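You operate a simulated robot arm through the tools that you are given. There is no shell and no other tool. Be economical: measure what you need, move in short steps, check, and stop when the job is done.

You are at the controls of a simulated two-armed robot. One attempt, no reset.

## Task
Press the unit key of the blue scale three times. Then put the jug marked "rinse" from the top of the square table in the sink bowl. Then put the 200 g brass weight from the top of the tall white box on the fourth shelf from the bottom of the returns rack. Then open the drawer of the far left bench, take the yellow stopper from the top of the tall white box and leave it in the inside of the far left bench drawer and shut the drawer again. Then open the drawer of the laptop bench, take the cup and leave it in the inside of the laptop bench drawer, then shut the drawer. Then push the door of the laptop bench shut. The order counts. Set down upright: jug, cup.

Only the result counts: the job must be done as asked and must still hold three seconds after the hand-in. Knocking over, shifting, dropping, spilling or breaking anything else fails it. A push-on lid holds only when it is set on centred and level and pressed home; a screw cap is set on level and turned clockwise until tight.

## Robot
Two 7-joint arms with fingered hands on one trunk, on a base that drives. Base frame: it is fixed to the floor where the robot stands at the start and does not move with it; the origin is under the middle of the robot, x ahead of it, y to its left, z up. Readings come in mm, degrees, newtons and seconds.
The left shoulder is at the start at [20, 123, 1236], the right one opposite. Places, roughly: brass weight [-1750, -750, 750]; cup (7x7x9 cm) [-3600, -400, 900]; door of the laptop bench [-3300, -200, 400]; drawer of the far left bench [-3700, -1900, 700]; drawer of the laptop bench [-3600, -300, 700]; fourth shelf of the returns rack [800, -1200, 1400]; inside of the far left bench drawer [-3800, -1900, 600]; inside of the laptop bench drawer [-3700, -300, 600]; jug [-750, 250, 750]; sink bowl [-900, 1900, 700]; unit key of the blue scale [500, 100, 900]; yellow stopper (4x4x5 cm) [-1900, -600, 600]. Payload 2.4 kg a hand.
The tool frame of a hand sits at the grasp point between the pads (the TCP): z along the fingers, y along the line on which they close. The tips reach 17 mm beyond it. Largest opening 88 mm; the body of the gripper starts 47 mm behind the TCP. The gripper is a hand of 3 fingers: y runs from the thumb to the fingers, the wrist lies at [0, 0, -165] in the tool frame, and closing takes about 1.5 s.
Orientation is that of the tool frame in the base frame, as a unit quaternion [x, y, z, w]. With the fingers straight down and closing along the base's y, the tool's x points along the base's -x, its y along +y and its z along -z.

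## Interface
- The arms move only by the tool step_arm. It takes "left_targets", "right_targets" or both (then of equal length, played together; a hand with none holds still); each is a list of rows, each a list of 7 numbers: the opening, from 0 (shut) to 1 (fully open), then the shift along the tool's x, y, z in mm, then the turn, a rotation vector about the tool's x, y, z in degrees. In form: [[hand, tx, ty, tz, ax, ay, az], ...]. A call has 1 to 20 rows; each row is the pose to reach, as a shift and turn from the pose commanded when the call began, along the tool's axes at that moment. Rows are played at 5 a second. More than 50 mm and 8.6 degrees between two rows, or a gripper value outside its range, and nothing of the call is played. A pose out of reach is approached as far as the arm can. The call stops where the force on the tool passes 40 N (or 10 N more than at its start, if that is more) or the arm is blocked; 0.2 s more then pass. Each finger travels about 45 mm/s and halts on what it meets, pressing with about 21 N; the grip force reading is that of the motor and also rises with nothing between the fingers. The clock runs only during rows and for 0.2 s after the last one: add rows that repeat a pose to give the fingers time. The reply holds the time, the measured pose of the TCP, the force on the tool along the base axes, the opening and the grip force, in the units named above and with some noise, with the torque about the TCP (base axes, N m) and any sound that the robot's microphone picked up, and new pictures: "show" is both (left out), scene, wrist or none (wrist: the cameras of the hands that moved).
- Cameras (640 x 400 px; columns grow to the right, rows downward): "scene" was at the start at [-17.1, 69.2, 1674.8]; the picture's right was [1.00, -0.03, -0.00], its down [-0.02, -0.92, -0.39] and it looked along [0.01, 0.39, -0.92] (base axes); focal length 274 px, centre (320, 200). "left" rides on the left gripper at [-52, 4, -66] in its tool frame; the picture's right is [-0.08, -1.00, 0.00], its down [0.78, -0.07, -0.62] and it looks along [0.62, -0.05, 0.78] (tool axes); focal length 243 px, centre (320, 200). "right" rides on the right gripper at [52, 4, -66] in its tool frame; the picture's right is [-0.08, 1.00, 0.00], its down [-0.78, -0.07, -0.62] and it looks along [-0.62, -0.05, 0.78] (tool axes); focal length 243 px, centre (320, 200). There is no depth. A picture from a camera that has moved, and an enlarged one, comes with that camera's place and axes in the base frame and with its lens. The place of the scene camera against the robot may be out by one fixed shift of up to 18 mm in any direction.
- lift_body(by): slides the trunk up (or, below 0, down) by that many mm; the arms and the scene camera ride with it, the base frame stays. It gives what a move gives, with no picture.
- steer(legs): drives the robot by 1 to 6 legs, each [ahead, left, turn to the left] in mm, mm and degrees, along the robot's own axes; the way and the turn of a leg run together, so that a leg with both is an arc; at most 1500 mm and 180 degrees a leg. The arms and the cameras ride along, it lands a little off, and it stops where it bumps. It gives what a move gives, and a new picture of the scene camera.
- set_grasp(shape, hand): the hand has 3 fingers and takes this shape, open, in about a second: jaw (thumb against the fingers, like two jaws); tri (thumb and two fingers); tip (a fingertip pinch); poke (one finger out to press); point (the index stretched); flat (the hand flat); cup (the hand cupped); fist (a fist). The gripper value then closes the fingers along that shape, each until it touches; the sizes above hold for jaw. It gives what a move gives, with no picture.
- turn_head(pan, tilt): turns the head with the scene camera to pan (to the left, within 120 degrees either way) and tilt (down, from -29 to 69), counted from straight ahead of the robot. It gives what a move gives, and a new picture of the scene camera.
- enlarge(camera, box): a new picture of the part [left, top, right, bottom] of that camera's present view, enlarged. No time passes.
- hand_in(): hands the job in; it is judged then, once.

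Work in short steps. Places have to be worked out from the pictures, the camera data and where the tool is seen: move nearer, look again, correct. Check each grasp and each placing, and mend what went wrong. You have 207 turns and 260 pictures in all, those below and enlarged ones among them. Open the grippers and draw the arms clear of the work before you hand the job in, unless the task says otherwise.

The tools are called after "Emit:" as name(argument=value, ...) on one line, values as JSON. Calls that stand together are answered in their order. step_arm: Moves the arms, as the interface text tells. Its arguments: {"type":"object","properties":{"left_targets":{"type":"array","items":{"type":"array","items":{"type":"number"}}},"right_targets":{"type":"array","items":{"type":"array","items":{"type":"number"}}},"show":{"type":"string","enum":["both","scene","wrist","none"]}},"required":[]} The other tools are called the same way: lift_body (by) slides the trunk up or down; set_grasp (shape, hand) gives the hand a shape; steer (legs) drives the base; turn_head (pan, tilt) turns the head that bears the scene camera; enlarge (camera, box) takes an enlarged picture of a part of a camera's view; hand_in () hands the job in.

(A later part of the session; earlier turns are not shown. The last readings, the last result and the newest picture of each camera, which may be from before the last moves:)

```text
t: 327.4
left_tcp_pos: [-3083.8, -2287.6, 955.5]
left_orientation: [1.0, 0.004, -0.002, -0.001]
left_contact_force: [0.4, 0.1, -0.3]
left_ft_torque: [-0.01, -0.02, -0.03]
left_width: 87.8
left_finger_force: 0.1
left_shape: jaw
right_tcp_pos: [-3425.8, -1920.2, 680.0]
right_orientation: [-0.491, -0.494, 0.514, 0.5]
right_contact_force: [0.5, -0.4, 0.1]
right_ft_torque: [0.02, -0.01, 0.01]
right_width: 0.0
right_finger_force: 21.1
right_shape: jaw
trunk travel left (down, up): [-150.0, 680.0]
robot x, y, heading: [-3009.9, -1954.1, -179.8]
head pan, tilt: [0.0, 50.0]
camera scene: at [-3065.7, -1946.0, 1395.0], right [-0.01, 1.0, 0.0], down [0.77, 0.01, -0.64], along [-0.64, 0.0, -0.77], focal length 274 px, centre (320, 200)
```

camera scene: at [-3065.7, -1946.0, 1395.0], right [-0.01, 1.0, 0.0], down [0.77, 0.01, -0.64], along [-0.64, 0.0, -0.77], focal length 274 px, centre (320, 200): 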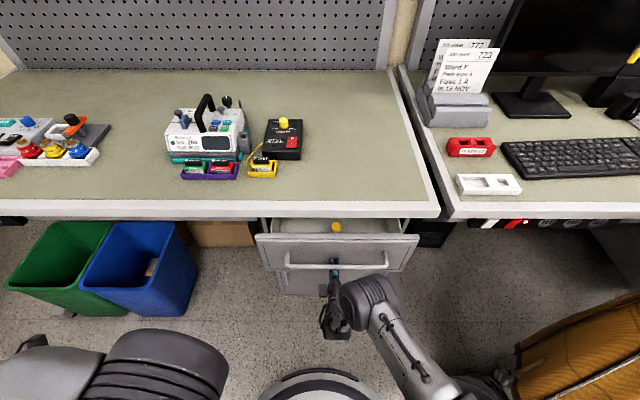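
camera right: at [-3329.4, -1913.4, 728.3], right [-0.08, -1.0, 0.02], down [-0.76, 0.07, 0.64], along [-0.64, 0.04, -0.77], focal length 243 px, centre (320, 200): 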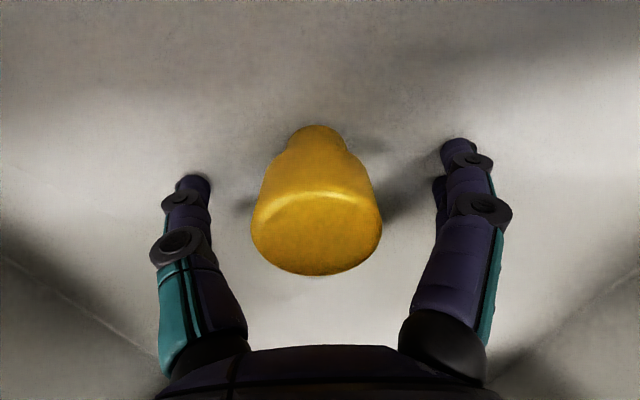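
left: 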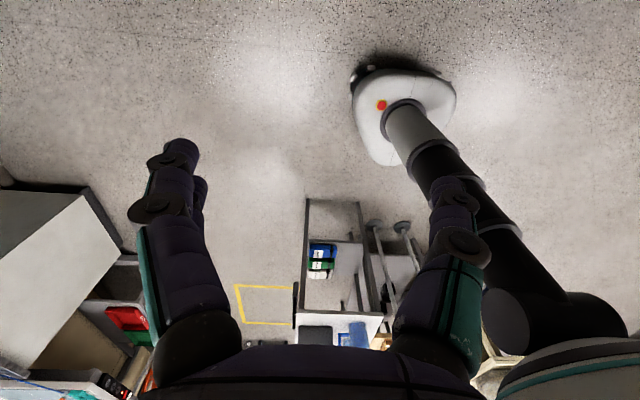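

The drawer is nearly in. I push the rest with the arm to feel the stop.

Emit:
step_arm(right_targets=[[0, 0, 0, 15, 0, 0, 0], [0, 0, 0, 30, 0, 0, 0], [0, 0, 0, 40, 0, 0, 0], [0, 0, 0, 50, 0, 0, 0], [0, 0, 0, 58, 0, 0, 0], [0, 0, 0, 64, 0, 0, 0], [0, 0, 0, 70, 0, 0, 0], [0, 0, 0, 76, 0, 0, 0]], show="scene")

```text
t: 329.2
left_tcp_pos: [-3082.5, -2288.0, 953.8]
left_orientation: [1.0, 0.003, -0.001, -0.002]
left_contact_force: [0.1, 0.0, 0.5]
left_ft_torque: [0.02, 0.01, 0.0]
left_width: 87.6
left_finger_force: 0.0
left_shape: jaw
right_tcp_pos: [-3500.0, -1922.8, 681.1]
right_orientation: [-0.491, -0.495, 0.514, 0.499]
right_contact_force: [-0.2, -0.2, 0.8]
right_ft_torque: [-0.04, -0.02, 0.02]
right_width: 0.0
right_finger_force: 21.2
right_shape: jaw
trunk travel left (down, up): [-150.0, 680.0]
robot x, y, heading: [-3008.2, -1958.3, -179.5]
head pan, tilt: [0.0, 50.0]
camera scene: at [-3065.6, -1946.0, 1395.0], right [-0.01, 1.0, 0.0], down [0.77, 0.01, -0.64], along [-0.64, 0.0, -0.77], focal length 274 px, centre (320, 200)
```

scene: 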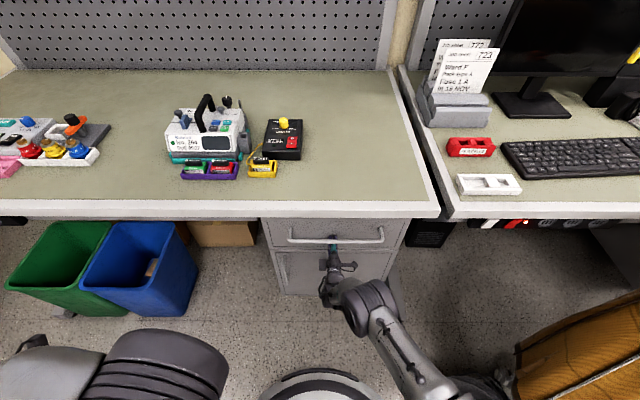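

It looks nearly closed but no stop felt yet; I push a little further.

Emit:
step_arm(right_targets=[[0, 0, 0, 4, 0, 0, 0], [0, 0, 0, 8, 0, 0, 0], [0, 0, 0, 12, 0, 0, 0], [0, 0, 0, 16, 0, 0, 0], [0, 0, 0, 20, 0, 0, 0]], show="both")

```text
t: 330.2
left_tcp_pos: [-3079.6, -2287.8, 954.3]
left_orientation: [1.0, 0.004, -0.003, -0.001]
left_contact_force: [-1.0, 0.3, 0.2]
left_ft_torque: [-0.01, -0.03, 0.02]
left_width: 87.8
left_finger_force: 0.1
left_shape: jaw
right_tcp_pos: [-3509.2, -1922.8, 678.9]
right_orientation: [-0.493, -0.496, 0.513, 0.498]
right_contact_force: [24.9, 2.0, 7.4]
right_ft_torque: [0.0, -0.05, -0.05]
right_width: 0.0
right_finger_force: 21.2
right_shape: jaw
trunk travel left (down, up): [-150.0, 680.0]
robot x, y, heading: [-3007.4, -1957.5, -179.8]
head pan, tilt: [0.0, 50.0]
stopped in row 4 (right hand): the force on the tool passed its limit at 44 N (the readings are from after the stop); the commanded pose is now the measured one
camera scene: at [-3061.2, -1945.6, 1395.3], right [-0.01, 1.0, 0.0], down [0.76, 0.01, -0.64], along [-0.64, 0.0, -0.76], focal length 274 px, centre (320, 200)
camera right: at [-3445.1, -1869.5, 672.6], right [-0.02, -0.1, -0.99], down [0.64, -0.77, 0.06], along [-0.77, -0.63, 0.08], focal length 243 px, centre (320, 200)
```

scene: 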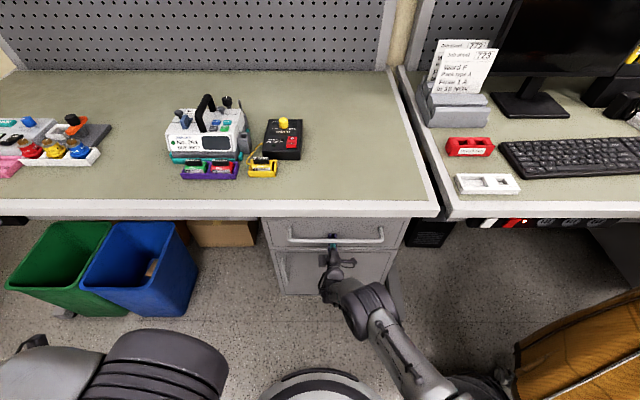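
right: 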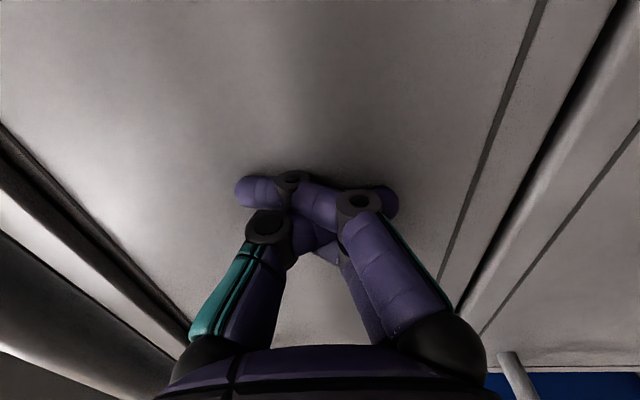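

The drawer is shut against its stop. I back off, raise, and head for the laptop bench.

Emit:
steer(legs=[[-650, 0, 0]])

Emit:
lift_body(by=400)

Emit:
enlarge(camera="scene", box=[200, 60, 440, 240])

```text
t: 333.8
left_tcp_pos: [-2438.7, -2282.5, 954.6]
left_orientation: [1.0, 0.001, 0.0, 0.0]
left_contact_force: [0.1, -0.6, 1.0]
left_ft_torque: [0.03, -0.05, 0.01]
left_width: 87.9
left_finger_force: 0.0
left_shape: jaw
right_tcp_pos: [-2866.2, -1918.1, 679.6]
right_orientation: [-0.494, -0.495, 0.512, 0.499]
right_contact_force: [-0.4, 0.2, -0.6]
right_ft_torque: [-0.01, 0.03, 0.01]
right_width: 0.0
right_finger_force: 21.9
right_shape: jaw
trunk travel left (down, up): [-150.0, 680.0]
robot x, y, heading: [-2366.6, -1952.0, -179.7]
head pan, tilt: [0.0, 50.0]
camera scene: at [-2420.1, -1942.0, 1395.0], right [0.0, 1.0, 0.0], down [0.77, 0.0, -0.64], along [-0.64, 0.0, -0.77], focal length 274 px, centre (320, 200)
```

scene: 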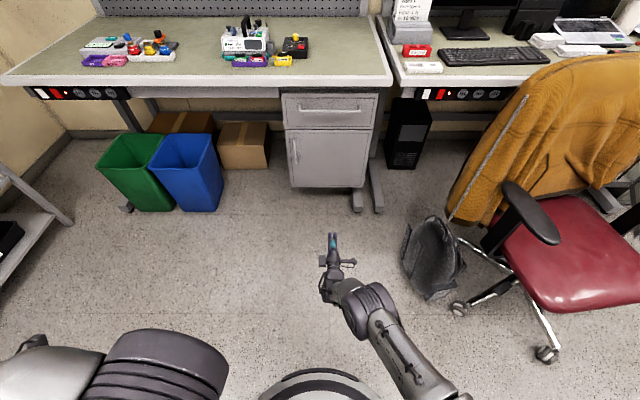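

```text
t: 337.6
left_tcp_pos: [-2438.7, -2283.4, 1355.3]
left_orientation: [1.0, 0.002, -0.002, 0.0]
left_contact_force: [0.0, 0.2, 0.2]
left_ft_torque: [0.0, 0.0, 0.0]
left_width: 87.7
left_finger_force: 0.0
left_shape: jaw
right_tcp_pos: [-2866.5, -1919.4, 1079.6]
right_orientation: [-0.494, -0.496, 0.512, 0.498]
right_contact_force: [0.2, -0.1, -0.1]
right_ft_torque: [-0.03, -0.02, 0.03]
right_width: 0.0
right_finger_force: 21.2
right_shape: jaw
trunk travel left (down, up): [-550.0, 280.0]
robot x, y, heading: [-2364.2, -1952.8, -179.7]
head pan, tilt: [0.0, 50.0]
```

```text
2.22 times, centred on (320, 150) of scene
camera zoom: at [-2420.2, -1942.1, 1794.9], right [0.0, 1.0, 0.0], down [0.77, 0.0, -0.64], along [-0.64, 0.0, -0.77], focal length 608 px, centre (320, 311)
```

zoom: 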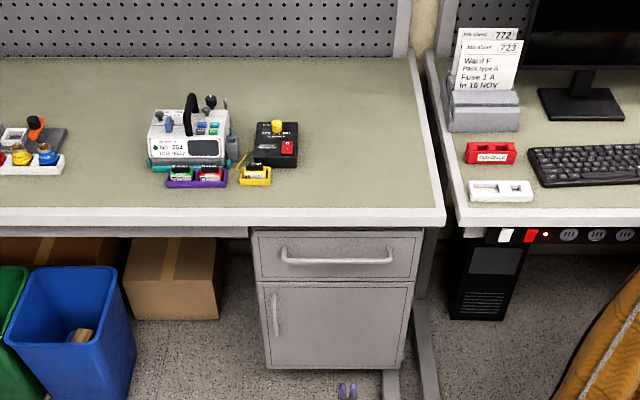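

The drawer is flush. I raise further to pass over the chair, then strafe north.

Emit:
lift_body(by=250)

Emit:
steer(legs=[[60, 0, 0], [0, -1500, 0], [0, -150, 0]])

Emit:
turn_head(pan=0, tilt=45)

```text
t: 340.2
left_tcp_pos: [-2439.7, -2283.7, 1604.8]
left_orientation: [1.0, 0.002, 0.0, -0.001]
left_contact_force: [-0.3, -0.5, -0.5]
left_ft_torque: [0.03, 0.03, -0.03]
left_width: 87.9
left_finger_force: 0.1
left_shape: jaw
right_tcp_pos: [-2866.9, -1917.6, 1329.5]
right_orientation: [-0.494, -0.495, 0.513, 0.498]
right_contact_force: [0.1, 0.2, 0.1]
right_ft_torque: [0.0, 0.01, 0.0]
right_width: 0.1
right_finger_force: 20.7
right_shape: jaw
trunk travel left (down, up): [-800.0, 30.0]
robot x, y, heading: [-2364.3, -1948.2, -179.6]
head pan, tilt: [0.0, 50.0]
```

```text
t: 349.0
left_tcp_pos: [-2515.2, -665.4, 1605.0]
left_orientation: [1.0, 0.007, -0.001, -0.002]
left_contact_force: [-0.1, -0.1, -0.7]
left_ft_torque: [0.01, 0.0, 0.0]
left_width: 88.1
left_finger_force: 0.1
left_shape: jaw
right_tcp_pos: [-2946.3, -303.1, 1329.8]
right_orientation: [-0.491, -0.498, 0.515, 0.496]
right_contact_force: [-0.4, 0.1, -0.3]
right_ft_torque: [0.02, -0.03, 0.0]
right_width: 0.2
right_finger_force: 21.1
right_shape: jaw
trunk travel left (down, up): [-800.0, 30.0]
robot x, y, heading: [-2442.8, -330.5, -179.1]
head pan, tilt: [0.0, 50.0]
camera scene: at [-2499.6, -323.7, 2045.0], right [-0.01, 1.0, 0.0], down [0.77, 0.01, -0.64], along [-0.64, -0.01, -0.77], focal length 274 px, centre (320, 200)
```

scene: 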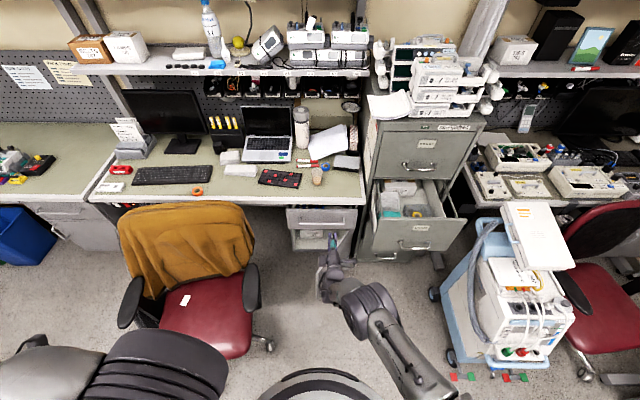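

```text
t: 349.7
left_tcp_pos: [-2515.3, -661.9, 1605.3]
left_orientation: [1.0, 0.007, -0.001, -0.001]
left_contact_force: [0.0, 0.8, -0.3]
left_ft_torque: [-0.03, 0.0, 0.0]
left_width: 88.1
left_finger_force: 0.0
left_shape: jaw
right_tcp_pos: [-2946.5, -301.1, 1329.5]
right_orientation: [-0.492, -0.497, 0.515, 0.495]
right_contact_force: [0.1, -0.1, -0.2]
right_ft_torque: [-0.02, 0.01, -0.06]
right_width: 0.0
right_finger_force: 21.0
right_shape: jaw
trunk travel left (down, up): [-800.0, 30.0]
robot x, y, heading: [-2442.2, -331.5, -178.9]
head pan, tilt: [0.0, 45.0]
camera scene: at [-2504.0, -320.5, 2051.9], right [-0.01, 1.0, 0.0], down [0.71, 0.01, -0.71], along [-0.71, -0.01, -0.71], focal length 274 px, centre (320, 200)
```

scene: 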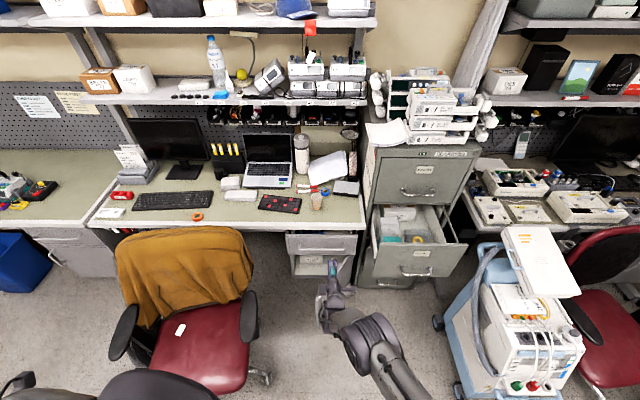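

I zoom in on the laptop bench drawer, door and the cup.

Emit:
enlarge(camera="scene", box=[260, 140, 420, 300])

Emit:
enlarge(camera="right", box=[0, 0, 640, 400])

```text
2.50 times, centred on (340, 220) of scene
camera zoom: at [-2504.0, -320.5, 2051.9], right [-0.01, 1.0, 0.0], down [0.71, 0.01, -0.71], along [-0.71, -0.01, -0.71], focal length 684 px, centre (270, 150)
```

zoom: 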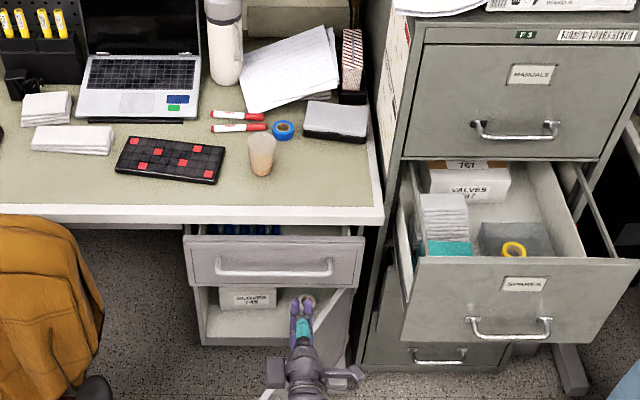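

```text
1.00 times, centred on (320, 200) of right (not enlarged: the box is as wide or as high as the picture)
camera zoom: at [-2882.8, -247.0, 1321.8], right [-0.02, -0.1, -0.99], down [0.64, -0.76, 0.06], along [-0.77, -0.64, 0.08], focal length 243 px, centre (320, 200)
```

zoom: 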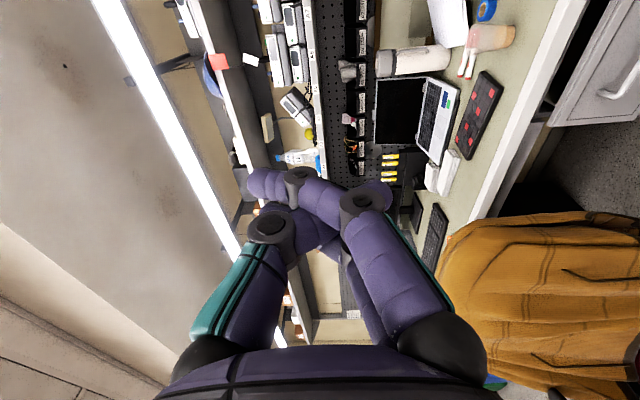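

The drawer bar is near (-3437, -315, 729), drawer already slightly ajar. I open the fingers, lower the trunk, and approach to measure.

Emit:
lift_body(by=-400)

Emit:
lift_body(by=-200)

Emit:
steer(legs=[[0, 0, -1], [370, 5, 0]])

Emit:
step_arm(right_targets=[[0.4, 0, 0, 0, 0, 0, 0], [0.8, 0, 0, 0, 0, 0, 0], [1, 0, 0, 0, 0, 0, 0], [1, 0, 0, 0, 0, 0, 0], [1, 0, 0, 0, 0, 0, 0], [1, 0, 0, 0, 0, 0, 0], [1, 0, 0, 0, 0, 0, 0], [1, 0, 0, 0, 0, 0, 0]], show="wrist")

```text
t: 353.5
left_tcp_pos: [-2514.9, -662.8, 1204.2]
left_orientation: [1.0, 0.008, 0.0, -0.001]
left_contact_force: [0.2, 0.4, -0.2]
left_ft_torque: [0.03, 0.02, -0.02]
left_width: 87.8
left_finger_force: 0.0
left_shape: jaw
right_tcp_pos: [-2946.4, -300.4, 929.7]
right_orientation: [-0.492, -0.498, 0.514, 0.496]
right_contact_force: [-0.6, -0.1, 1.1]
right_ft_torque: [-0.02, -0.02, -0.01]
right_width: 0.2
right_finger_force: 20.9
right_shape: jaw
trunk travel left (down, up): [-400.0, 430.0]
robot x, y, heading: [-2441.3, -331.5, -179.4]
head pan, tilt: [0.0, 45.0]
```

```text
t: 355.7
left_tcp_pos: [-2514.7, -662.8, 1004.1]
left_orientation: [1.0, 0.007, 0.0, -0.001]
left_contact_force: [-0.5, -0.3, 0.0]
left_ft_torque: [0.01, 0.01, 0.01]
left_width: 87.9
left_finger_force: 0.0
left_shape: jaw
right_tcp_pos: [-2946.1, -301.0, 728.2]
right_orientation: [-0.492, -0.497, 0.514, 0.496]
right_contact_force: [-0.4, -0.1, 0.0]
right_ft_torque: [-0.01, 0.02, -0.01]
right_width: 0.0
right_finger_force: 20.8
right_shape: jaw
trunk travel left (down, up): [-200.0, 630.0]
robot x, y, heading: [-2441.8, -333.2, -179.3]
head pan, tilt: [0.0, 45.0]
```

```text
t: 358.4
left_tcp_pos: [-2887.1, -665.5, 1005.0]
left_orientation: [1.0, 0.001, 0.0, -0.001]
left_contact_force: [-0.5, 0.7, 0.5]
left_ft_torque: [-0.04, -0.02, -0.01]
left_width: 87.7
left_finger_force: 0.0
left_shape: jaw
right_tcp_pos: [-3313.4, -298.4, 728.7]
right_orientation: [-0.496, -0.494, 0.511, 0.499]
right_contact_force: [0.1, 0.3, -0.2]
right_ft_torque: [0.02, -0.01, -0.01]
right_width: 0.0
right_finger_force: 21.3
right_shape: jaw
trunk travel left (down, up): [-200.0, 630.0]
robot x, y, heading: [-2812.0, -333.1, 179.9]
head pan, tilt: [0.0, 45.0]
camera scene: at [-2871.7, -325.1, 1451.9], right [0.0, 1.0, 0.0], down [0.71, 0.0, -0.71], along [-0.71, 0.0, -0.71], focal length 274 px, centre (320, 200)
```

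scene: 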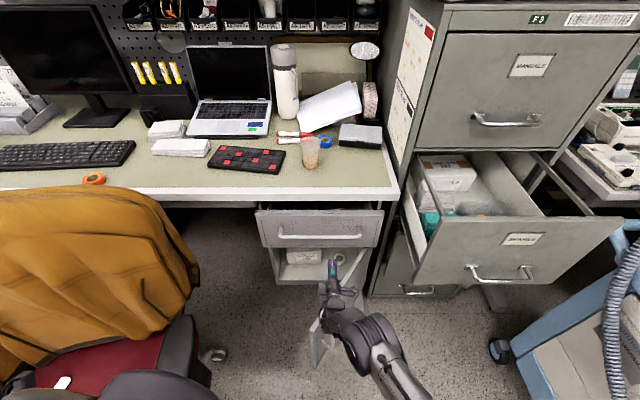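

```text
t: 360.1
left_tcp_pos: [-2886.9, -666.8, 1005.8]
left_orientation: [1.0, 0.0, -0.001, -0.001]
left_contact_force: [0.7, -0.2, 0.1]
left_ft_torque: [-0.01, 0.01, 0.0]
left_width: 87.7
left_finger_force: 0.1
left_shape: jaw
right_tcp_pos: [-3312.5, -299.3, 729.7]
right_orientation: [-0.495, -0.494, 0.511, 0.5]
right_contact_force: [0.0, 0.8, 0.3]
right_ft_torque: [0.01, 0.0, 0.0]
right_width: 87.9
right_finger_force: 0.1
right_shape: jaw
trunk travel left (down, up): [-200.0, 630.0]
robot x, y, heading: [-2812.4, -334.7, 180.2]
head pan, tilt: [0.0, 45.0]
camera right: at [-3249.0, -245.8, 721.9], right [-0.02, -0.1, -0.99], down [0.63, -0.77, 0.06], along [-0.78, -0.63, 0.08], focal length 243 px, centre (320, 200)
```

right: 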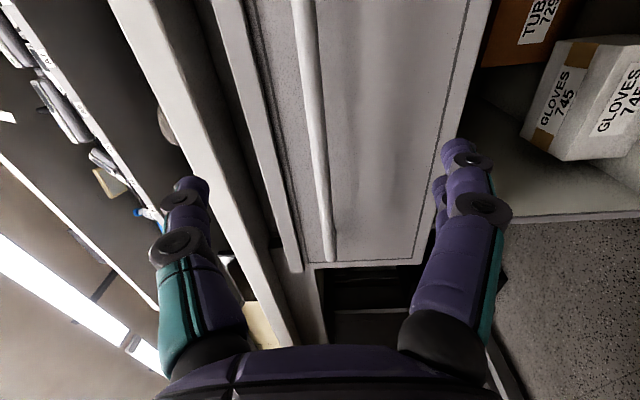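

Bar at about x≈-3408, z≈733. I drive 92 mm forward and centre on the bar.

Emit:
steer(legs=[[90, 18, 0]])

Emit:
enlarge(camera="right", box=[0, 0, 640, 400])

```text
t: 361.2
left_tcp_pos: [-2974.8, -685.2, 1005.9]
left_orientation: [1.0, 0.001, -0.001, -0.001]
left_contact_force: [0.6, -1.0, -1.1]
left_ft_torque: [-0.03, 0.01, 0.01]
left_width: 87.9
left_finger_force: 0.0
left_shape: jaw
right_tcp_pos: [-3402.5, -316.8, 728.3]
right_orientation: [-0.495, -0.495, 0.511, 0.499]
right_contact_force: [0.7, -0.4, -0.3]
right_ft_torque: [-0.01, 0.01, -0.02]
right_width: 87.8
right_finger_force: 0.1
right_shape: jaw
trunk travel left (down, up): [-200.0, 630.0]
robot x, y, heading: [-2896.0, -353.4, -180.1]
head pan, tilt: [0.0, 45.0]
camera scene: at [-2959.9, -343.4, 1451.8], right [0.0, 1.0, 0.0], down [0.71, 0.0, -0.71], along [-0.71, 0.0, -0.71], focal length 274 px, centre (320, 200)
```

scene: 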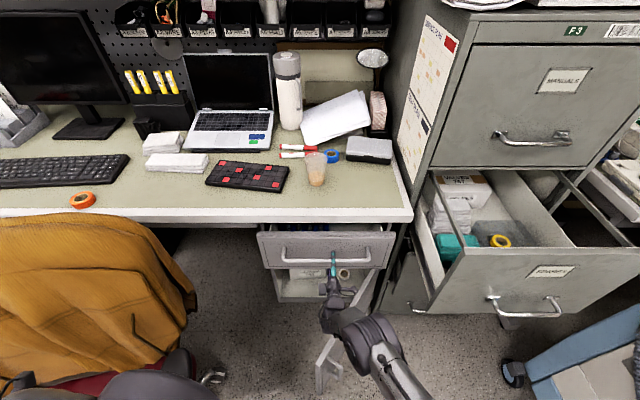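

```text
1.00 times, centred on (320, 200) of right (not enlarged: the box is as wide or as high as the picture)
camera zoom: at [-3337.3, -264.5, 721.6], right [-0.02, -0.1, -0.99], down [0.63, -0.77, 0.06], along [-0.77, -0.63, 0.08], focal length 243 px, centre (320, 200)
```

zoom: 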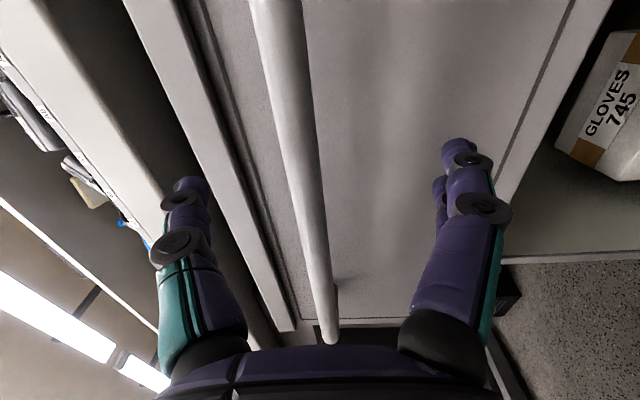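

The view matches the earlier successful bar grasp. I close around the bar.

Emit:
step_arm(right_targets=[[0.6, 0, -1, 4, 0, 0, 0], [0.3, 0, -1, 4, 0, 0, 0], [0, 0, -1, 4, 0, 0, 0], [0, 0, -1, 4, 0, 0, 0], [0, 0, -1, 4, 0, 0, 0], [0, 0, -1, 4, 0, 0, 0], [0, 0, -1, 4, 0, 0, 0], [0, 0, -1, 4, 0, 0, 0], [0, 0, -1, 4, 0, 0, 0]], show="wrist")

```text
t: 363.2
left_tcp_pos: [-2974.6, -685.2, 1005.6]
left_orientation: [1.0, 0.0, -0.001, -0.001]
left_contact_force: [-0.3, 0.5, 0.3]
left_ft_torque: [-0.01, -0.01, 0.0]
left_width: 88.0
left_finger_force: 0.1
left_shape: jaw
right_tcp_pos: [-3405.0, -316.4, 731.6]
right_orientation: [-0.496, -0.495, 0.511, 0.499]
right_contact_force: [-4.1, 0.0, 0.5]
right_ft_torque: [0.01, 0.0, -0.01]
right_width: 4.9
right_finger_force: 21.1
right_shape: jaw
trunk travel left (down, up): [-200.0, 630.0]
robot x, y, heading: [-2899.7, -353.2, -179.8]
head pan, tilt: [0.0, 45.0]
camera right: at [-3341.4, -264.6, 723.6], right [-0.02, -0.1, -0.99], down [0.63, -0.77, 0.06], along [-0.77, -0.63, 0.08], focal length 243 px, centre (320, 200)
```

right: 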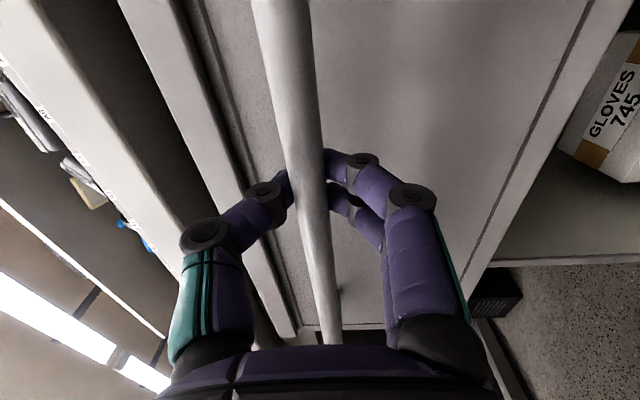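

Caged again. I pull back 190 mm.

Emit:
steer(legs=[[-190, 0, 0]])

```text
t: 364.8
left_tcp_pos: [-2782.1, -685.0, 1004.8]
left_orientation: [1.0, 0.0, -0.001, -0.001]
left_contact_force: [0.0, -0.3, -0.3]
left_ft_torque: [0.01, -0.02, 0.01]
left_width: 88.1
left_finger_force: 0.1
left_shape: jaw
right_tcp_pos: [-3214.3, -317.3, 731.9]
right_orientation: [-0.495, -0.495, 0.511, 0.5]
right_contact_force: [-2.3, -0.6, 3.4]
right_ft_torque: [0.03, 0.01, 0.0]
right_width: 3.8
right_finger_force: 20.4
right_shape: jaw
trunk travel left (down, up): [-200.0, 630.0]
robot x, y, heading: [-2706.7, -354.4, 179.7]
head pan, tilt: [0.0, 45.0]
camera scene: at [-2767.1, -343.2, 1452.0], right [0.0, 1.0, 0.0], down [0.71, 0.0, -0.71], along [-0.71, 0.0, -0.71], focal length 274 px, centre (320, 200)
```

scene: 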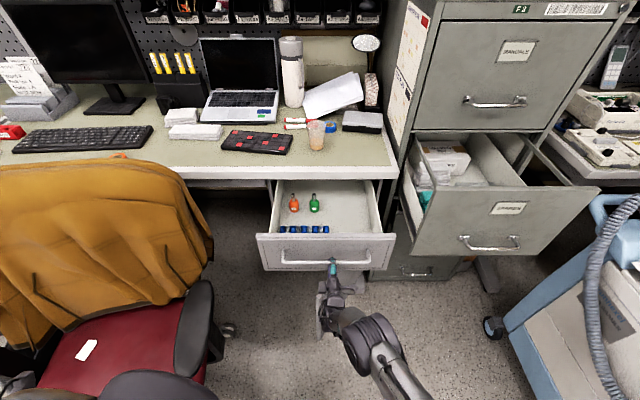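

The drawer holds two small bottles and a blue row near the front; there is room in front. To leave trunk clearance I push it back in about 60 mm, still holding the bar.

Emit:
steer(legs=[[75, 0, 0]])

Emit:
step_arm(right_targets=[[0.5, 0, 0, 0, 0, 0, 0], [1, 0, 0, 0, 0, 0, 0], [1, 0, 0, 0, 0, 0, 0], [1, 0, 0, 0, 0, 0, 0], [1, 0, 0, 0, 0, 0, 0], [1, 0, 0, 0, 0, 0, 0], [1, 0, 0, 0, 0, 0, 0], [1, 0, 0, 0, 0, 0, 0]], show="wrist")

```text
t: 365.9
left_tcp_pos: [-2859.2, -685.3, 1005.0]
left_orientation: [1.0, 0.001, -0.001, 0.0]
left_contact_force: [-0.4, 0.3, 0.3]
left_ft_torque: [0.01, -0.01, 0.0]
left_width: 88.1
left_finger_force: 0.1
left_shape: jaw
right_tcp_pos: [-3289.4, -319.0, 732.1]
right_orientation: [-0.494, -0.495, 0.512, 0.499]
right_contact_force: [0.2, -0.2, 0.6]
right_ft_torque: [0.02, -0.02, 0.02]
right_width: 0.0
right_finger_force: 21.3
right_shape: jaw
trunk travel left (down, up): [-200.0, 630.0]
robot x, y, heading: [-2781.7, -353.2, -179.7]
head pan, tilt: [0.0, 45.0]
camera scene: at [-2843.6, -343.3, 1451.8], right [0.0, 1.0, 0.0], down [0.71, 0.0, -0.71], along [-0.71, 0.0, -0.71], focal length 274 px, centre (320, 200)
```

scene: 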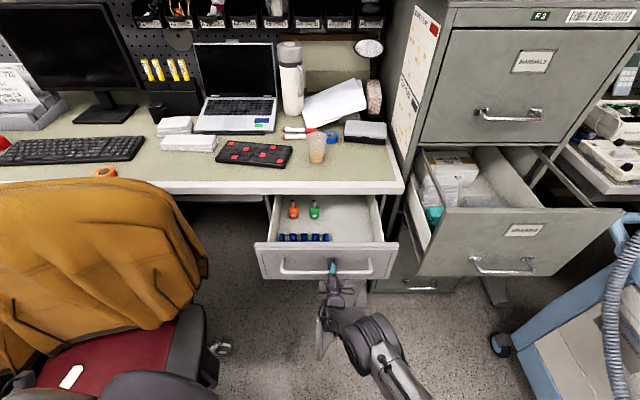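

```text
t: 367.6
left_tcp_pos: [-2858.5, -684.8, 1004.8]
left_orientation: [1.0, 0.001, -0.001, -0.001]
left_contact_force: [-0.5, -0.5, 0.3]
left_ft_torque: [0.0, -0.03, 0.02]
left_width: 88.1
left_finger_force: 0.1
left_shape: jaw
right_tcp_pos: [-3290.3, -317.7, 731.8]
right_orientation: [-0.494, -0.495, 0.511, 0.5]
right_contact_force: [-0.3, 0.3, -0.2]
right_ft_torque: [-0.01, 0.0, -0.01]
right_width: 87.7
right_finger_force: 0.0
right_shape: jaw
trunk travel left (down, up): [-200.0, 630.0]
robot x, y, heading: [-2782.9, -352.7, -180.2]
head pan, tilt: [0.0, 45.0]
camera right: at [-3225.2, -264.9, 724.1], right [-0.02, -0.1, -0.99], down [0.63, -0.77, 0.06], along [-0.77, -0.63, 0.08], focal length 243 px, centre (320, 200)
```

right: 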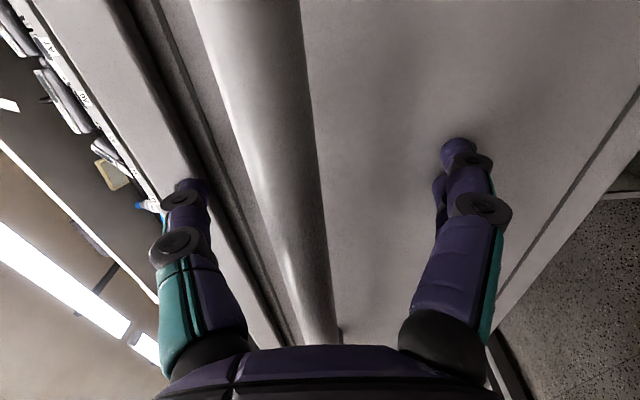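

Released. I back off, raise, and turn the hand downward again.

Emit:
steer(legs=[[-170, 0, 0]])

Emit:
lift_body(by=280)

Emit:
step_arm(right_targets=[[1, 0, 0, -10, -4.9, 4.9, 4.9], [1, 0, 0, -20, -9.8, 9.8, 9.8], [1, 0, 0, -30, -14.7, 14.7, 14.7], [1, 0, 0, -40, -19.6, 19.6, 19.6], [1, 0, 0, -50, -24.5, 24.5, 24.5], [1, 0, 0, -60, -29.4, 29.4, 29.4], [1, 0, 0, -70, -34.3, 34.3, 34.3], [1, 0, 0, -80, -39.2, 39.2, 39.2], [1, 0, 0, -90, -44.1, 44.1, 44.1], [1, 0, 0, -100, -49, 49, 49], [1, 0, 0, -100, -53.9, 53.9, 53.9], [1, 0, 0, -100, -58.8, 58.8, 58.8], [1, 0, 0, -100, -63.5, 63.5, 63.5], [1, 0, 0, -100, -67, 67, 67], [1, 0, 0, -100, -69.3, 69.3, 69.3]], show="none")

```text
t: 369.1
left_tcp_pos: [-2686.8, -685.4, 1005.8]
left_orientation: [1.0, 0.003, -0.001, -0.001]
left_contact_force: [-0.1, 0.5, 0.4]
left_ft_torque: [-0.01, -0.04, 0.01]
left_width: 88.0
left_finger_force: 0.0
left_shape: jaw
right_tcp_pos: [-3118.9, -319.2, 731.8]
right_orientation: [-0.493, -0.496, 0.513, 0.498]
right_contact_force: [0.3, -0.4, -0.1]
right_ft_torque: [0.02, 0.01, -0.01]
right_width: 87.8
right_finger_force: 0.0
right_shape: jaw
trunk travel left (down, up): [-200.0, 630.0]
robot x, y, heading: [-2613.9, -350.9, -179.8]
head pan, tilt: [0.0, 45.0]
camera scene: at [-2672.8, -342.9, 1451.9], right [0.0, 1.0, 0.0], down [0.71, 0.0, -0.71], along [-0.71, 0.0, -0.71], focal length 274 px, centre (320, 200)
```

scene: 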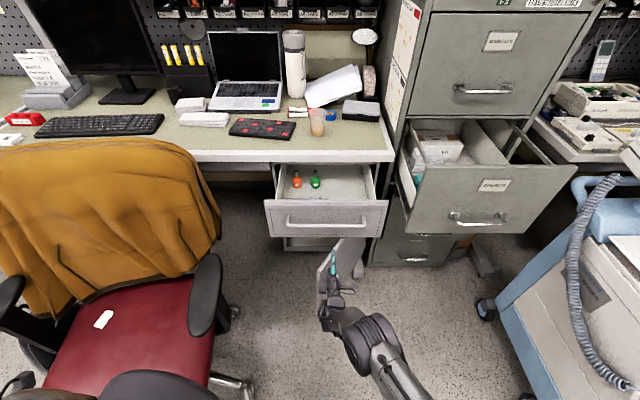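

```text
t: 371.9
left_tcp_pos: [-2687.2, -685.3, 1285.2]
left_orientation: [1.0, 0.002, -0.001, 0.0]
left_contact_force: [-0.1, 0.5, 0.1]
left_ft_torque: [0.0, -0.05, 0.01]
left_width: 87.9
left_finger_force: 0.0
left_shape: jaw
right_tcp_pos: [-3121.4, -318.6, 1012.2]
right_orientation: [-0.493, -0.495, 0.512, 0.499]
right_contact_force: [-0.1, -0.3, -0.2]
right_ft_torque: [0.02, 0.01, 0.02]
right_width: 87.9
right_finger_force: 0.1
right_shape: jaw
trunk travel left (down, up): [-480.0, 350.0]
robot x, y, heading: [-2612.1, -354.1, -179.7]
head pan, tilt: [0.0, 45.0]
```

```text
t: 375.1
left_tcp_pos: [-2687.5, -684.2, 1284.0]
left_orientation: [1.0, 0.002, -0.001, -0.002]
left_contact_force: [-0.5, 0.4, -0.6]
left_ft_torque: [-0.01, 0.02, 0.02]
left_width: 87.9
left_finger_force: 0.0
left_shape: jaw
right_tcp_pos: [-3020.4, -318.0, 1009.1]
right_orientation: [1.0, 0.007, -0.011, 0.009]
right_contact_force: [0.3, -0.1, 0.3]
right_ft_torque: [-0.03, 0.0, -0.03]
right_width: 88.1
right_finger_force: 0.0
right_shape: jaw
trunk travel left (down, up): [-480.0, 350.0]
robot x, y, heading: [-2614.2, -349.1, -179.7]
head pan, tilt: [0.0, 45.0]
```

Now I tilt the hand 30° forward for the longer reach.

Emit:
step_arm(right_targets=[[1, -20, 0, -5, 0, -7.5, 0], [1, -40, 0, -10, 0, -15, 0], [1, -60, 0, -15, 0, -22.5, 0], [1, -80, 0, -22, 0, -30, 0], [1, -80, 0, -22, 0, -30, 0]], show="both")

```text
t: 376.3
left_tcp_pos: [-2687.0, -685.3, 1284.5]
left_orientation: [1.0, 0.001, -0.001, 0.0]
left_contact_force: [-0.1, 0.1, -0.3]
left_ft_torque: [0.01, -0.01, 0.01]
left_width: 87.9
left_finger_force: 0.1
left_shape: jaw
right_tcp_pos: [-3100.7, -318.7, 1031.6]
right_orientation: [0.963, 0.005, -0.27, 0.008]
right_contact_force: [0.2, -0.3, 0.6]
right_ft_torque: [0.0, -0.02, 0.02]
right_width: 87.9
right_finger_force: 0.1
right_shape: jaw
trunk travel left (down, up): [-480.0, 350.0]
robot x, y, heading: [-2613.1, -353.6, -179.8]
head pan, tilt: [0.0, 45.0]
camera scene: at [-2673.4, -342.8, 1731.9], right [0.0, 1.0, 0.0], down [0.71, 0.0, -0.71], along [-0.71, 0.0, -0.71], focal length 274 px, centre (320, 200)
camera right: at [-3022.1, -321.0, 1061.9], right [-0.06, -1.0, 0.06], down [-0.34, 0.07, 0.94], along [-0.94, 0.03, -0.35], focal length 243 px, centre (320, 200)
```

scene: 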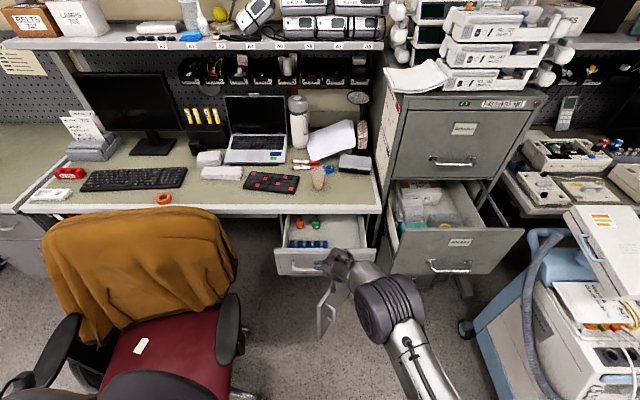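
right: 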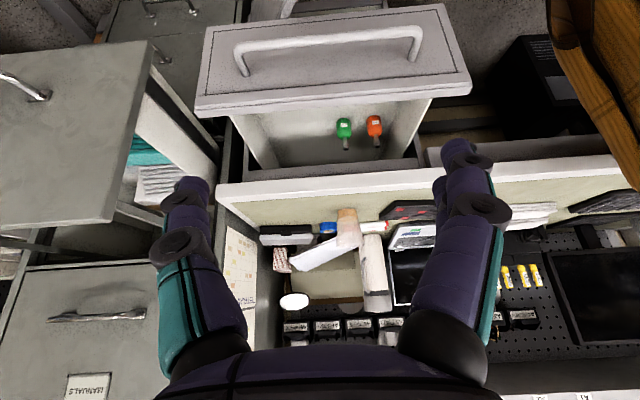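

The open door's edge reaches about x≈-3240, so the base can't come close. Turning the robot 45° left puts the right shoulder forward. I first untilt the hand and swing it out to the right.

Emit:
step_arm(right_targets=[[1, 20, 0, 5, 0, 7.5, 0], [1, 40, 0, 10, 0, 15, 0], [1, 60, 0, 15, 0, 22.5, 0], [1, 70, 0, 18, 0, 30, 0]], show="none")

Emit:
step_arm(right_targets=[[1, 3, -45, -10, 0, 0, 0], [1, 6, -90, -20, 0, 0, 0], [1, 10, -135, -30, 0, 0, 0], [1, 14, -180, -40, 0, 0, 0], [1, 18, -225, -50, 0, 0, 0], [1, 22, -270, -60, 0, 0, 0], [1, 26, -315, -60, 0, 0, 0], [1, 30, -360, -60, 0, 0, 0]], show="scene")

```text
t: 377.3
left_tcp_pos: [-2687.6, -685.5, 1284.1]
left_orientation: [1.0, 0.002, -0.001, -0.001]
left_contact_force: [0.3, 0.7, 0.5]
left_ft_torque: [0.01, 0.03, -0.01]
left_width: 88.0
left_finger_force: 0.0
left_shape: jaw
right_tcp_pos: [-3049.1, -316.6, 981.5]
right_orientation: [1.0, 0.008, -0.01, 0.007]
right_contact_force: [-0.9, -0.4, -0.7]
right_ft_torque: [0.04, 0.02, 0.02]
right_width: 87.9
right_finger_force: 0.0
right_shape: jaw
trunk travel left (down, up): [-480.0, 350.0]
robot x, y, heading: [-2612.0, -353.5, -179.8]
head pan, tilt: [0.0, 45.0]
```

```text
t: 379.1
left_tcp_pos: [-2686.6, -683.4, 1285.0]
left_orientation: [1.0, 0.002, 0.0, -0.001]
left_contact_force: [-0.1, -0.1, 0.1]
left_ft_torque: [0.03, 0.0, 0.0]
left_width: 87.9
left_finger_force: 0.0
left_shape: jaw
right_tcp_pos: [-3025.7, 43.8, 1036.9]
right_orientation: [1.0, 0.008, -0.011, 0.008]
right_contact_force: [-0.1, 0.3, -0.6]
right_ft_torque: [0.0, -0.05, 0.04]
right_width: 88.0
right_finger_force: 0.0
right_shape: jaw
trunk travel left (down, up): [-480.0, 350.0]
robot x, y, heading: [-2608.4, -358.7, -179.8]
head pan, tilt: [0.0, 45.0]
camera scene: at [-2673.4, -342.1, 1731.9], right [0.0, 1.0, 0.0], down [0.71, 0.0, -0.71], along [-0.71, 0.0, -0.71], focal length 274 px, centre (320, 200)
```

scene: 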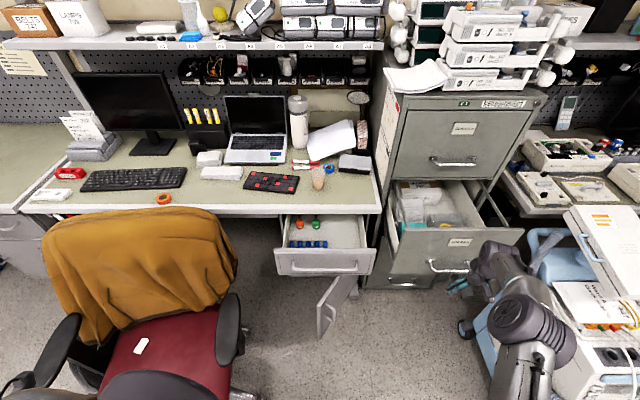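

The hand is out to the right. Now I turn the base 45° left and square the hand to the bench again.

Emit:
steer(legs=[[0, 0, 45]])

Emit:
step_arm(right_targets=[[1, 0, 0, 0, 0, 0, 8], [1, 0, 0, 0, 0, 0, 16], [1, 0, 0, 0, 0, 0, 24], [1, 0, 0, 0, 0, 0, 32], [1, 0, 0, 0, 0, 0, 40], [1, 0, 0, 0, 0, 0, 45]], show="both")

```text
t: 381.6
left_tcp_pos: [-2431.5, -639.2, 1285.2]
left_orientation: [0.924, 0.383, -0.001, 0.0]
left_contact_force: [0.5, -0.1, -0.6]
left_ft_torque: [0.0, -0.02, 0.02]
left_width: 87.7
left_finger_force: 0.1
left_shape: jaw
right_tcp_pos: [-3185.1, -362.7, 1038.0]
right_orientation: [0.922, 0.388, -0.008, 0.011]
right_contact_force: [-0.3, 0.0, 0.8]
right_ft_torque: [-0.02, 0.0, 0.0]
right_width: 87.9
right_finger_force: 0.1
right_shape: jaw
trunk travel left (down, up): [-480.0, 350.0]
robot x, y, heading: [-2612.7, -352.6, -135.0]
head pan, tilt: [0.0, 45.0]
camera scene: at [-2655.3, -386.2, 1731.9], right [-0.71, 0.71, 0.0], down [0.5, 0.5, -0.71], along [-0.5, -0.5, -0.71], focal length 274 px, centre (320, 200)
```

scene: 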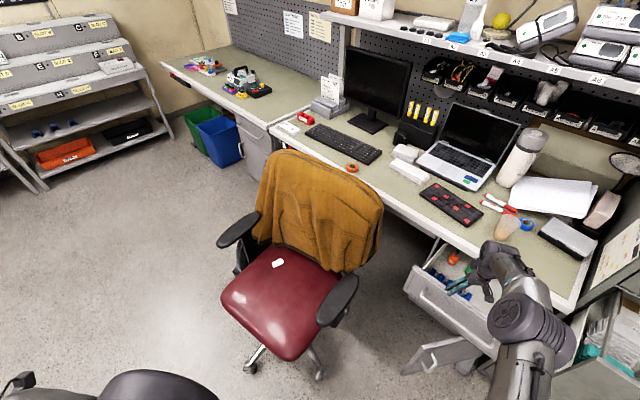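

```text
t: 383.0
left_tcp_pos: [-2431.8, -641.8, 1285.2]
left_orientation: [0.924, 0.382, -0.001, -0.001]
left_contact_force: [0.2, -1.4, 0.7]
left_ft_torque: [-0.02, 0.01, 0.01]
left_width: 87.9
left_finger_force: 0.0
left_shape: jaw
right_tcp_pos: [-3185.0, -363.1, 1037.2]
right_orientation: [1.0, 0.006, -0.003, 0.013]
right_contact_force: [0.3, 0.4, -0.2]
right_ft_torque: [0.04, -0.02, 0.0]
right_width: 88.1
right_finger_force: 0.0
right_shape: jaw
trunk travel left (down, up): [-480.0, 350.0]
robot x, y, heading: [-2612.1, -353.3, -134.8]
head pan, tilt: [0.0, 45.0]
camera scene: at [-2655.3, -386.2, 1731.9], right [-0.71, 0.71, 0.0], down [0.5, 0.5, -0.71], along [-0.5, -0.5, -0.71], focal length 274 px, centre (320, 200)
camera right: at [-3132.6, -364.9, 1102.8], right [-0.07, -1.0, 0.03], down [-0.78, 0.07, 0.62], along [-0.62, 0.03, -0.78], focal length 243 px, centre (320, 200)
```

scene: 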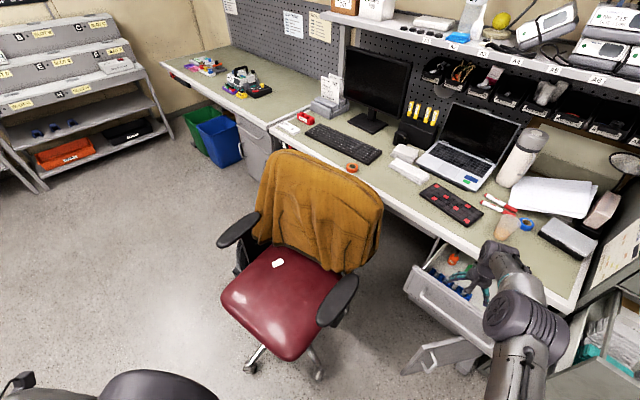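
right: 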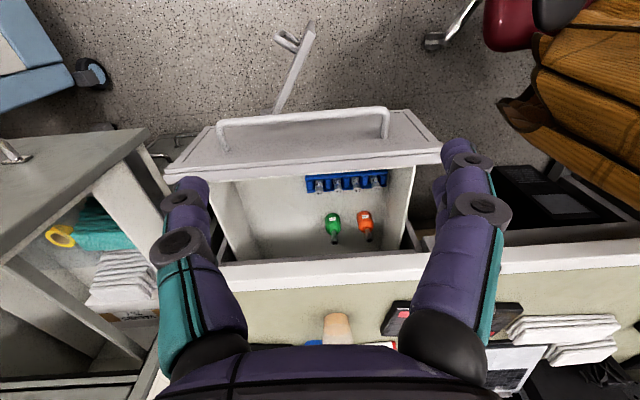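

The drawer is wider than I thought (interior about y -525…-130), with a free lane on the right, but it should be open further. I'll hook its front panel from inside with the closed fingers; first I position above it.

Emit:
steer(legs=[[105, -145, 0]])

Emit:
step_arm(right_targets=[[0.5, 0, 0, 0, 0, 0, 0], [0, 0, 0, 0, 0, 0, 0], [0, 0, 0, 0, 0, 0, 0], [0, 0, 0, 0, 0, 0, 0], [0, 0, 0, 0, 0, 0, 0], [0, 0, 0, 0, 0, 0, 0], [0, 0, 0, 0, 0, 0, 0], [0, 0, 0, 0, 0, 0, 0]], show="wrist")

```text
t: 384.5
left_tcp_pos: [-2609.2, -613.6, 1284.6]
left_orientation: [0.924, 0.383, -0.001, -0.001]
left_contact_force: [0.6, 0.1, -0.7]
left_ft_torque: [-0.03, -0.01, 0.05]
left_width: 88.0
left_finger_force: 0.0
left_shape: jaw
right_tcp_pos: [-3362.4, -336.6, 1037.8]
right_orientation: [1.0, 0.007, -0.003, 0.014]
right_contact_force: [0.4, 0.1, -0.4]
right_ft_torque: [-0.02, 0.02, 0.0]
right_width: 88.0
right_finger_force: 0.0
right_shape: jaw
trunk travel left (down, up): [-480.0, 350.0]
robot x, y, heading: [-2789.9, -326.7, -134.9]
head pan, tilt: [0.0, 45.0]
camera scene: at [-2832.8, -359.5, 1731.8], right [-0.71, 0.71, 0.0], down [0.5, 0.5, -0.71], along [-0.5, -0.5, -0.71], focal length 274 px, centre (320, 200)
```

scene: 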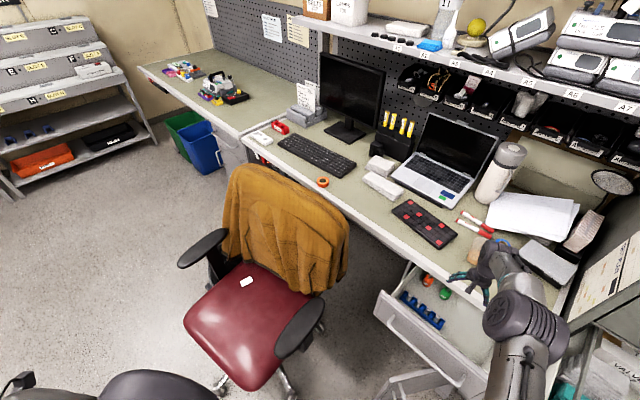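

```text
t: 386.3
left_tcp_pos: [-2607.9, -613.7, 1285.4]
left_orientation: [0.924, 0.383, 0.0, -0.001]
left_contact_force: [-0.8, 0.7, -0.7]
left_ft_torque: [-0.01, -0.01, -0.01]
left_width: 87.9
left_finger_force: 0.0
left_shape: jaw
right_tcp_pos: [-3360.2, -336.4, 1038.9]
right_orientation: [1.0, 0.006, -0.004, 0.013]
right_contact_force: [0.2, -0.1, -0.8]
right_ft_torque: [-0.01, -0.06, 0.02]
right_width: 0.0
right_finger_force: 20.8
right_shape: jaw
trunk travel left (down, up): [-480.0, 350.0]
robot x, y, heading: [-2785.1, -330.1, -134.9]
head pan, tilt: [0.0, 45.0]
camera right: at [-3308.5, -338.3, 1102.8], right [-0.07, -1.0, 0.03], down [-0.78, 0.07, 0.62], along [-0.62, 0.03, -0.78], focal length 243 px, centre (320, 200)
```

right: 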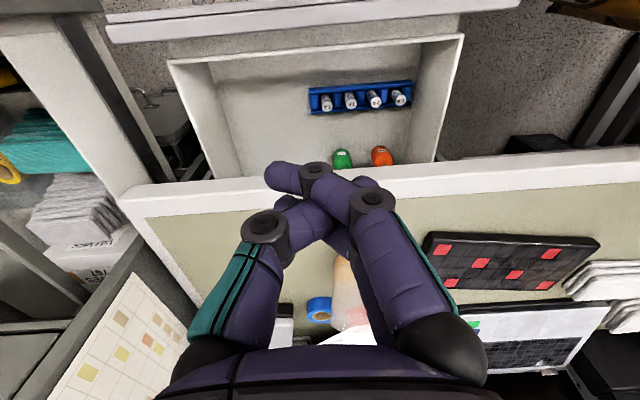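

Clear view inside: front wall inner at x≈-3352, blue row at x≈-3430. I shift 22 mm deeper and lower the closed fingers into the gap between them.

Emit:
steer(legs=[[16, -16, 0]])

Emit:
lift_body(by=-250)

Emit:
enlarge(camera="right", box=[0, 0, 640, 400])

```text
t: 387.1
left_tcp_pos: [-2632.5, -614.6, 1285.7]
left_orientation: [0.924, 0.382, -0.002, -0.001]
left_contact_force: [-0.6, -0.4, 0.1]
left_ft_torque: [-0.01, -0.01, 0.0]
left_width: 88.1
left_finger_force: 0.0
left_shape: jaw
right_tcp_pos: [-3384.1, -335.9, 1038.5]
right_orientation: [1.0, 0.006, -0.003, 0.012]
right_contact_force: [0.0, 0.5, 0.3]
right_ft_torque: [0.0, -0.02, 0.01]
right_width: 0.0
right_finger_force: 21.2
right_shape: jaw
trunk travel left (down, up): [-480.0, 350.0]
robot x, y, heading: [-2813.5, -325.6, -135.2]
head pan, tilt: [0.0, 45.0]
camera scene: at [-2855.8, -359.8, 1731.8], right [-0.71, 0.71, 0.0], down [0.5, 0.5, -0.71], along [-0.5, -0.5, -0.71], focal length 274 px, centre (320, 200)
```

scene: 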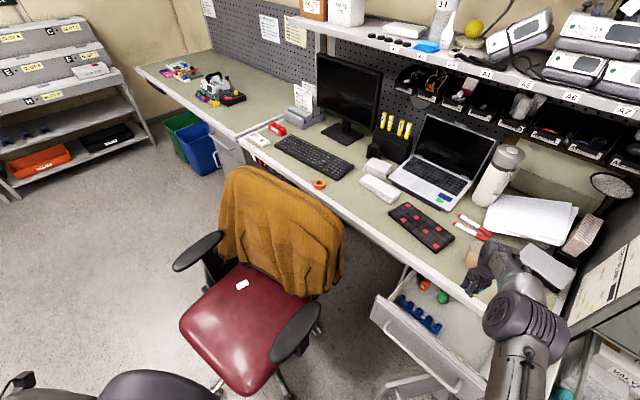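

```text
t: 389.7
left_tcp_pos: [-2631.6, -614.0, 1035.8]
left_orientation: [0.924, 0.382, 0.0, -0.001]
left_contact_force: [0.2, 0.0, 0.6]
left_ft_torque: [0.01, -0.01, -0.02]
left_width: 87.9
left_finger_force: 0.2
left_shape: jaw
right_tcp_pos: [-3384.0, -336.2, 788.2]
right_orientation: [1.0, 0.006, -0.004, 0.013]
right_contact_force: [-0.8, 0.1, -0.2]
right_ft_torque: [-0.01, 0.04, -0.01]
right_width: 0.0
right_finger_force: 21.7
right_shape: jaw
trunk travel left (down, up): [-230.0, 600.0]
robot x, y, heading: [-2811.7, -327.5, -134.8]
head pan, tilt: [0.0, 45.0]
```

```text
1.00 times, centred on (320, 200) of right (not enlarged: the box is as wide or as high as the picture)
camera zoom: at [-3331.1, -338.4, 852.9], right [-0.07, -1.0, 0.03], down [-0.78, 0.07, 0.62], along [-0.62, 0.03, -0.78], focal length 243 px, centre (320, 200)
```

zoom: 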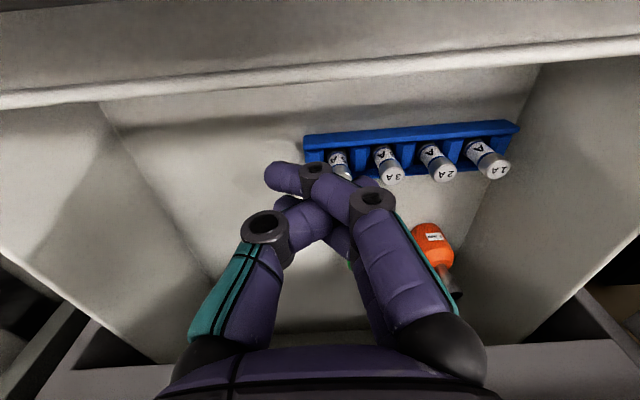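

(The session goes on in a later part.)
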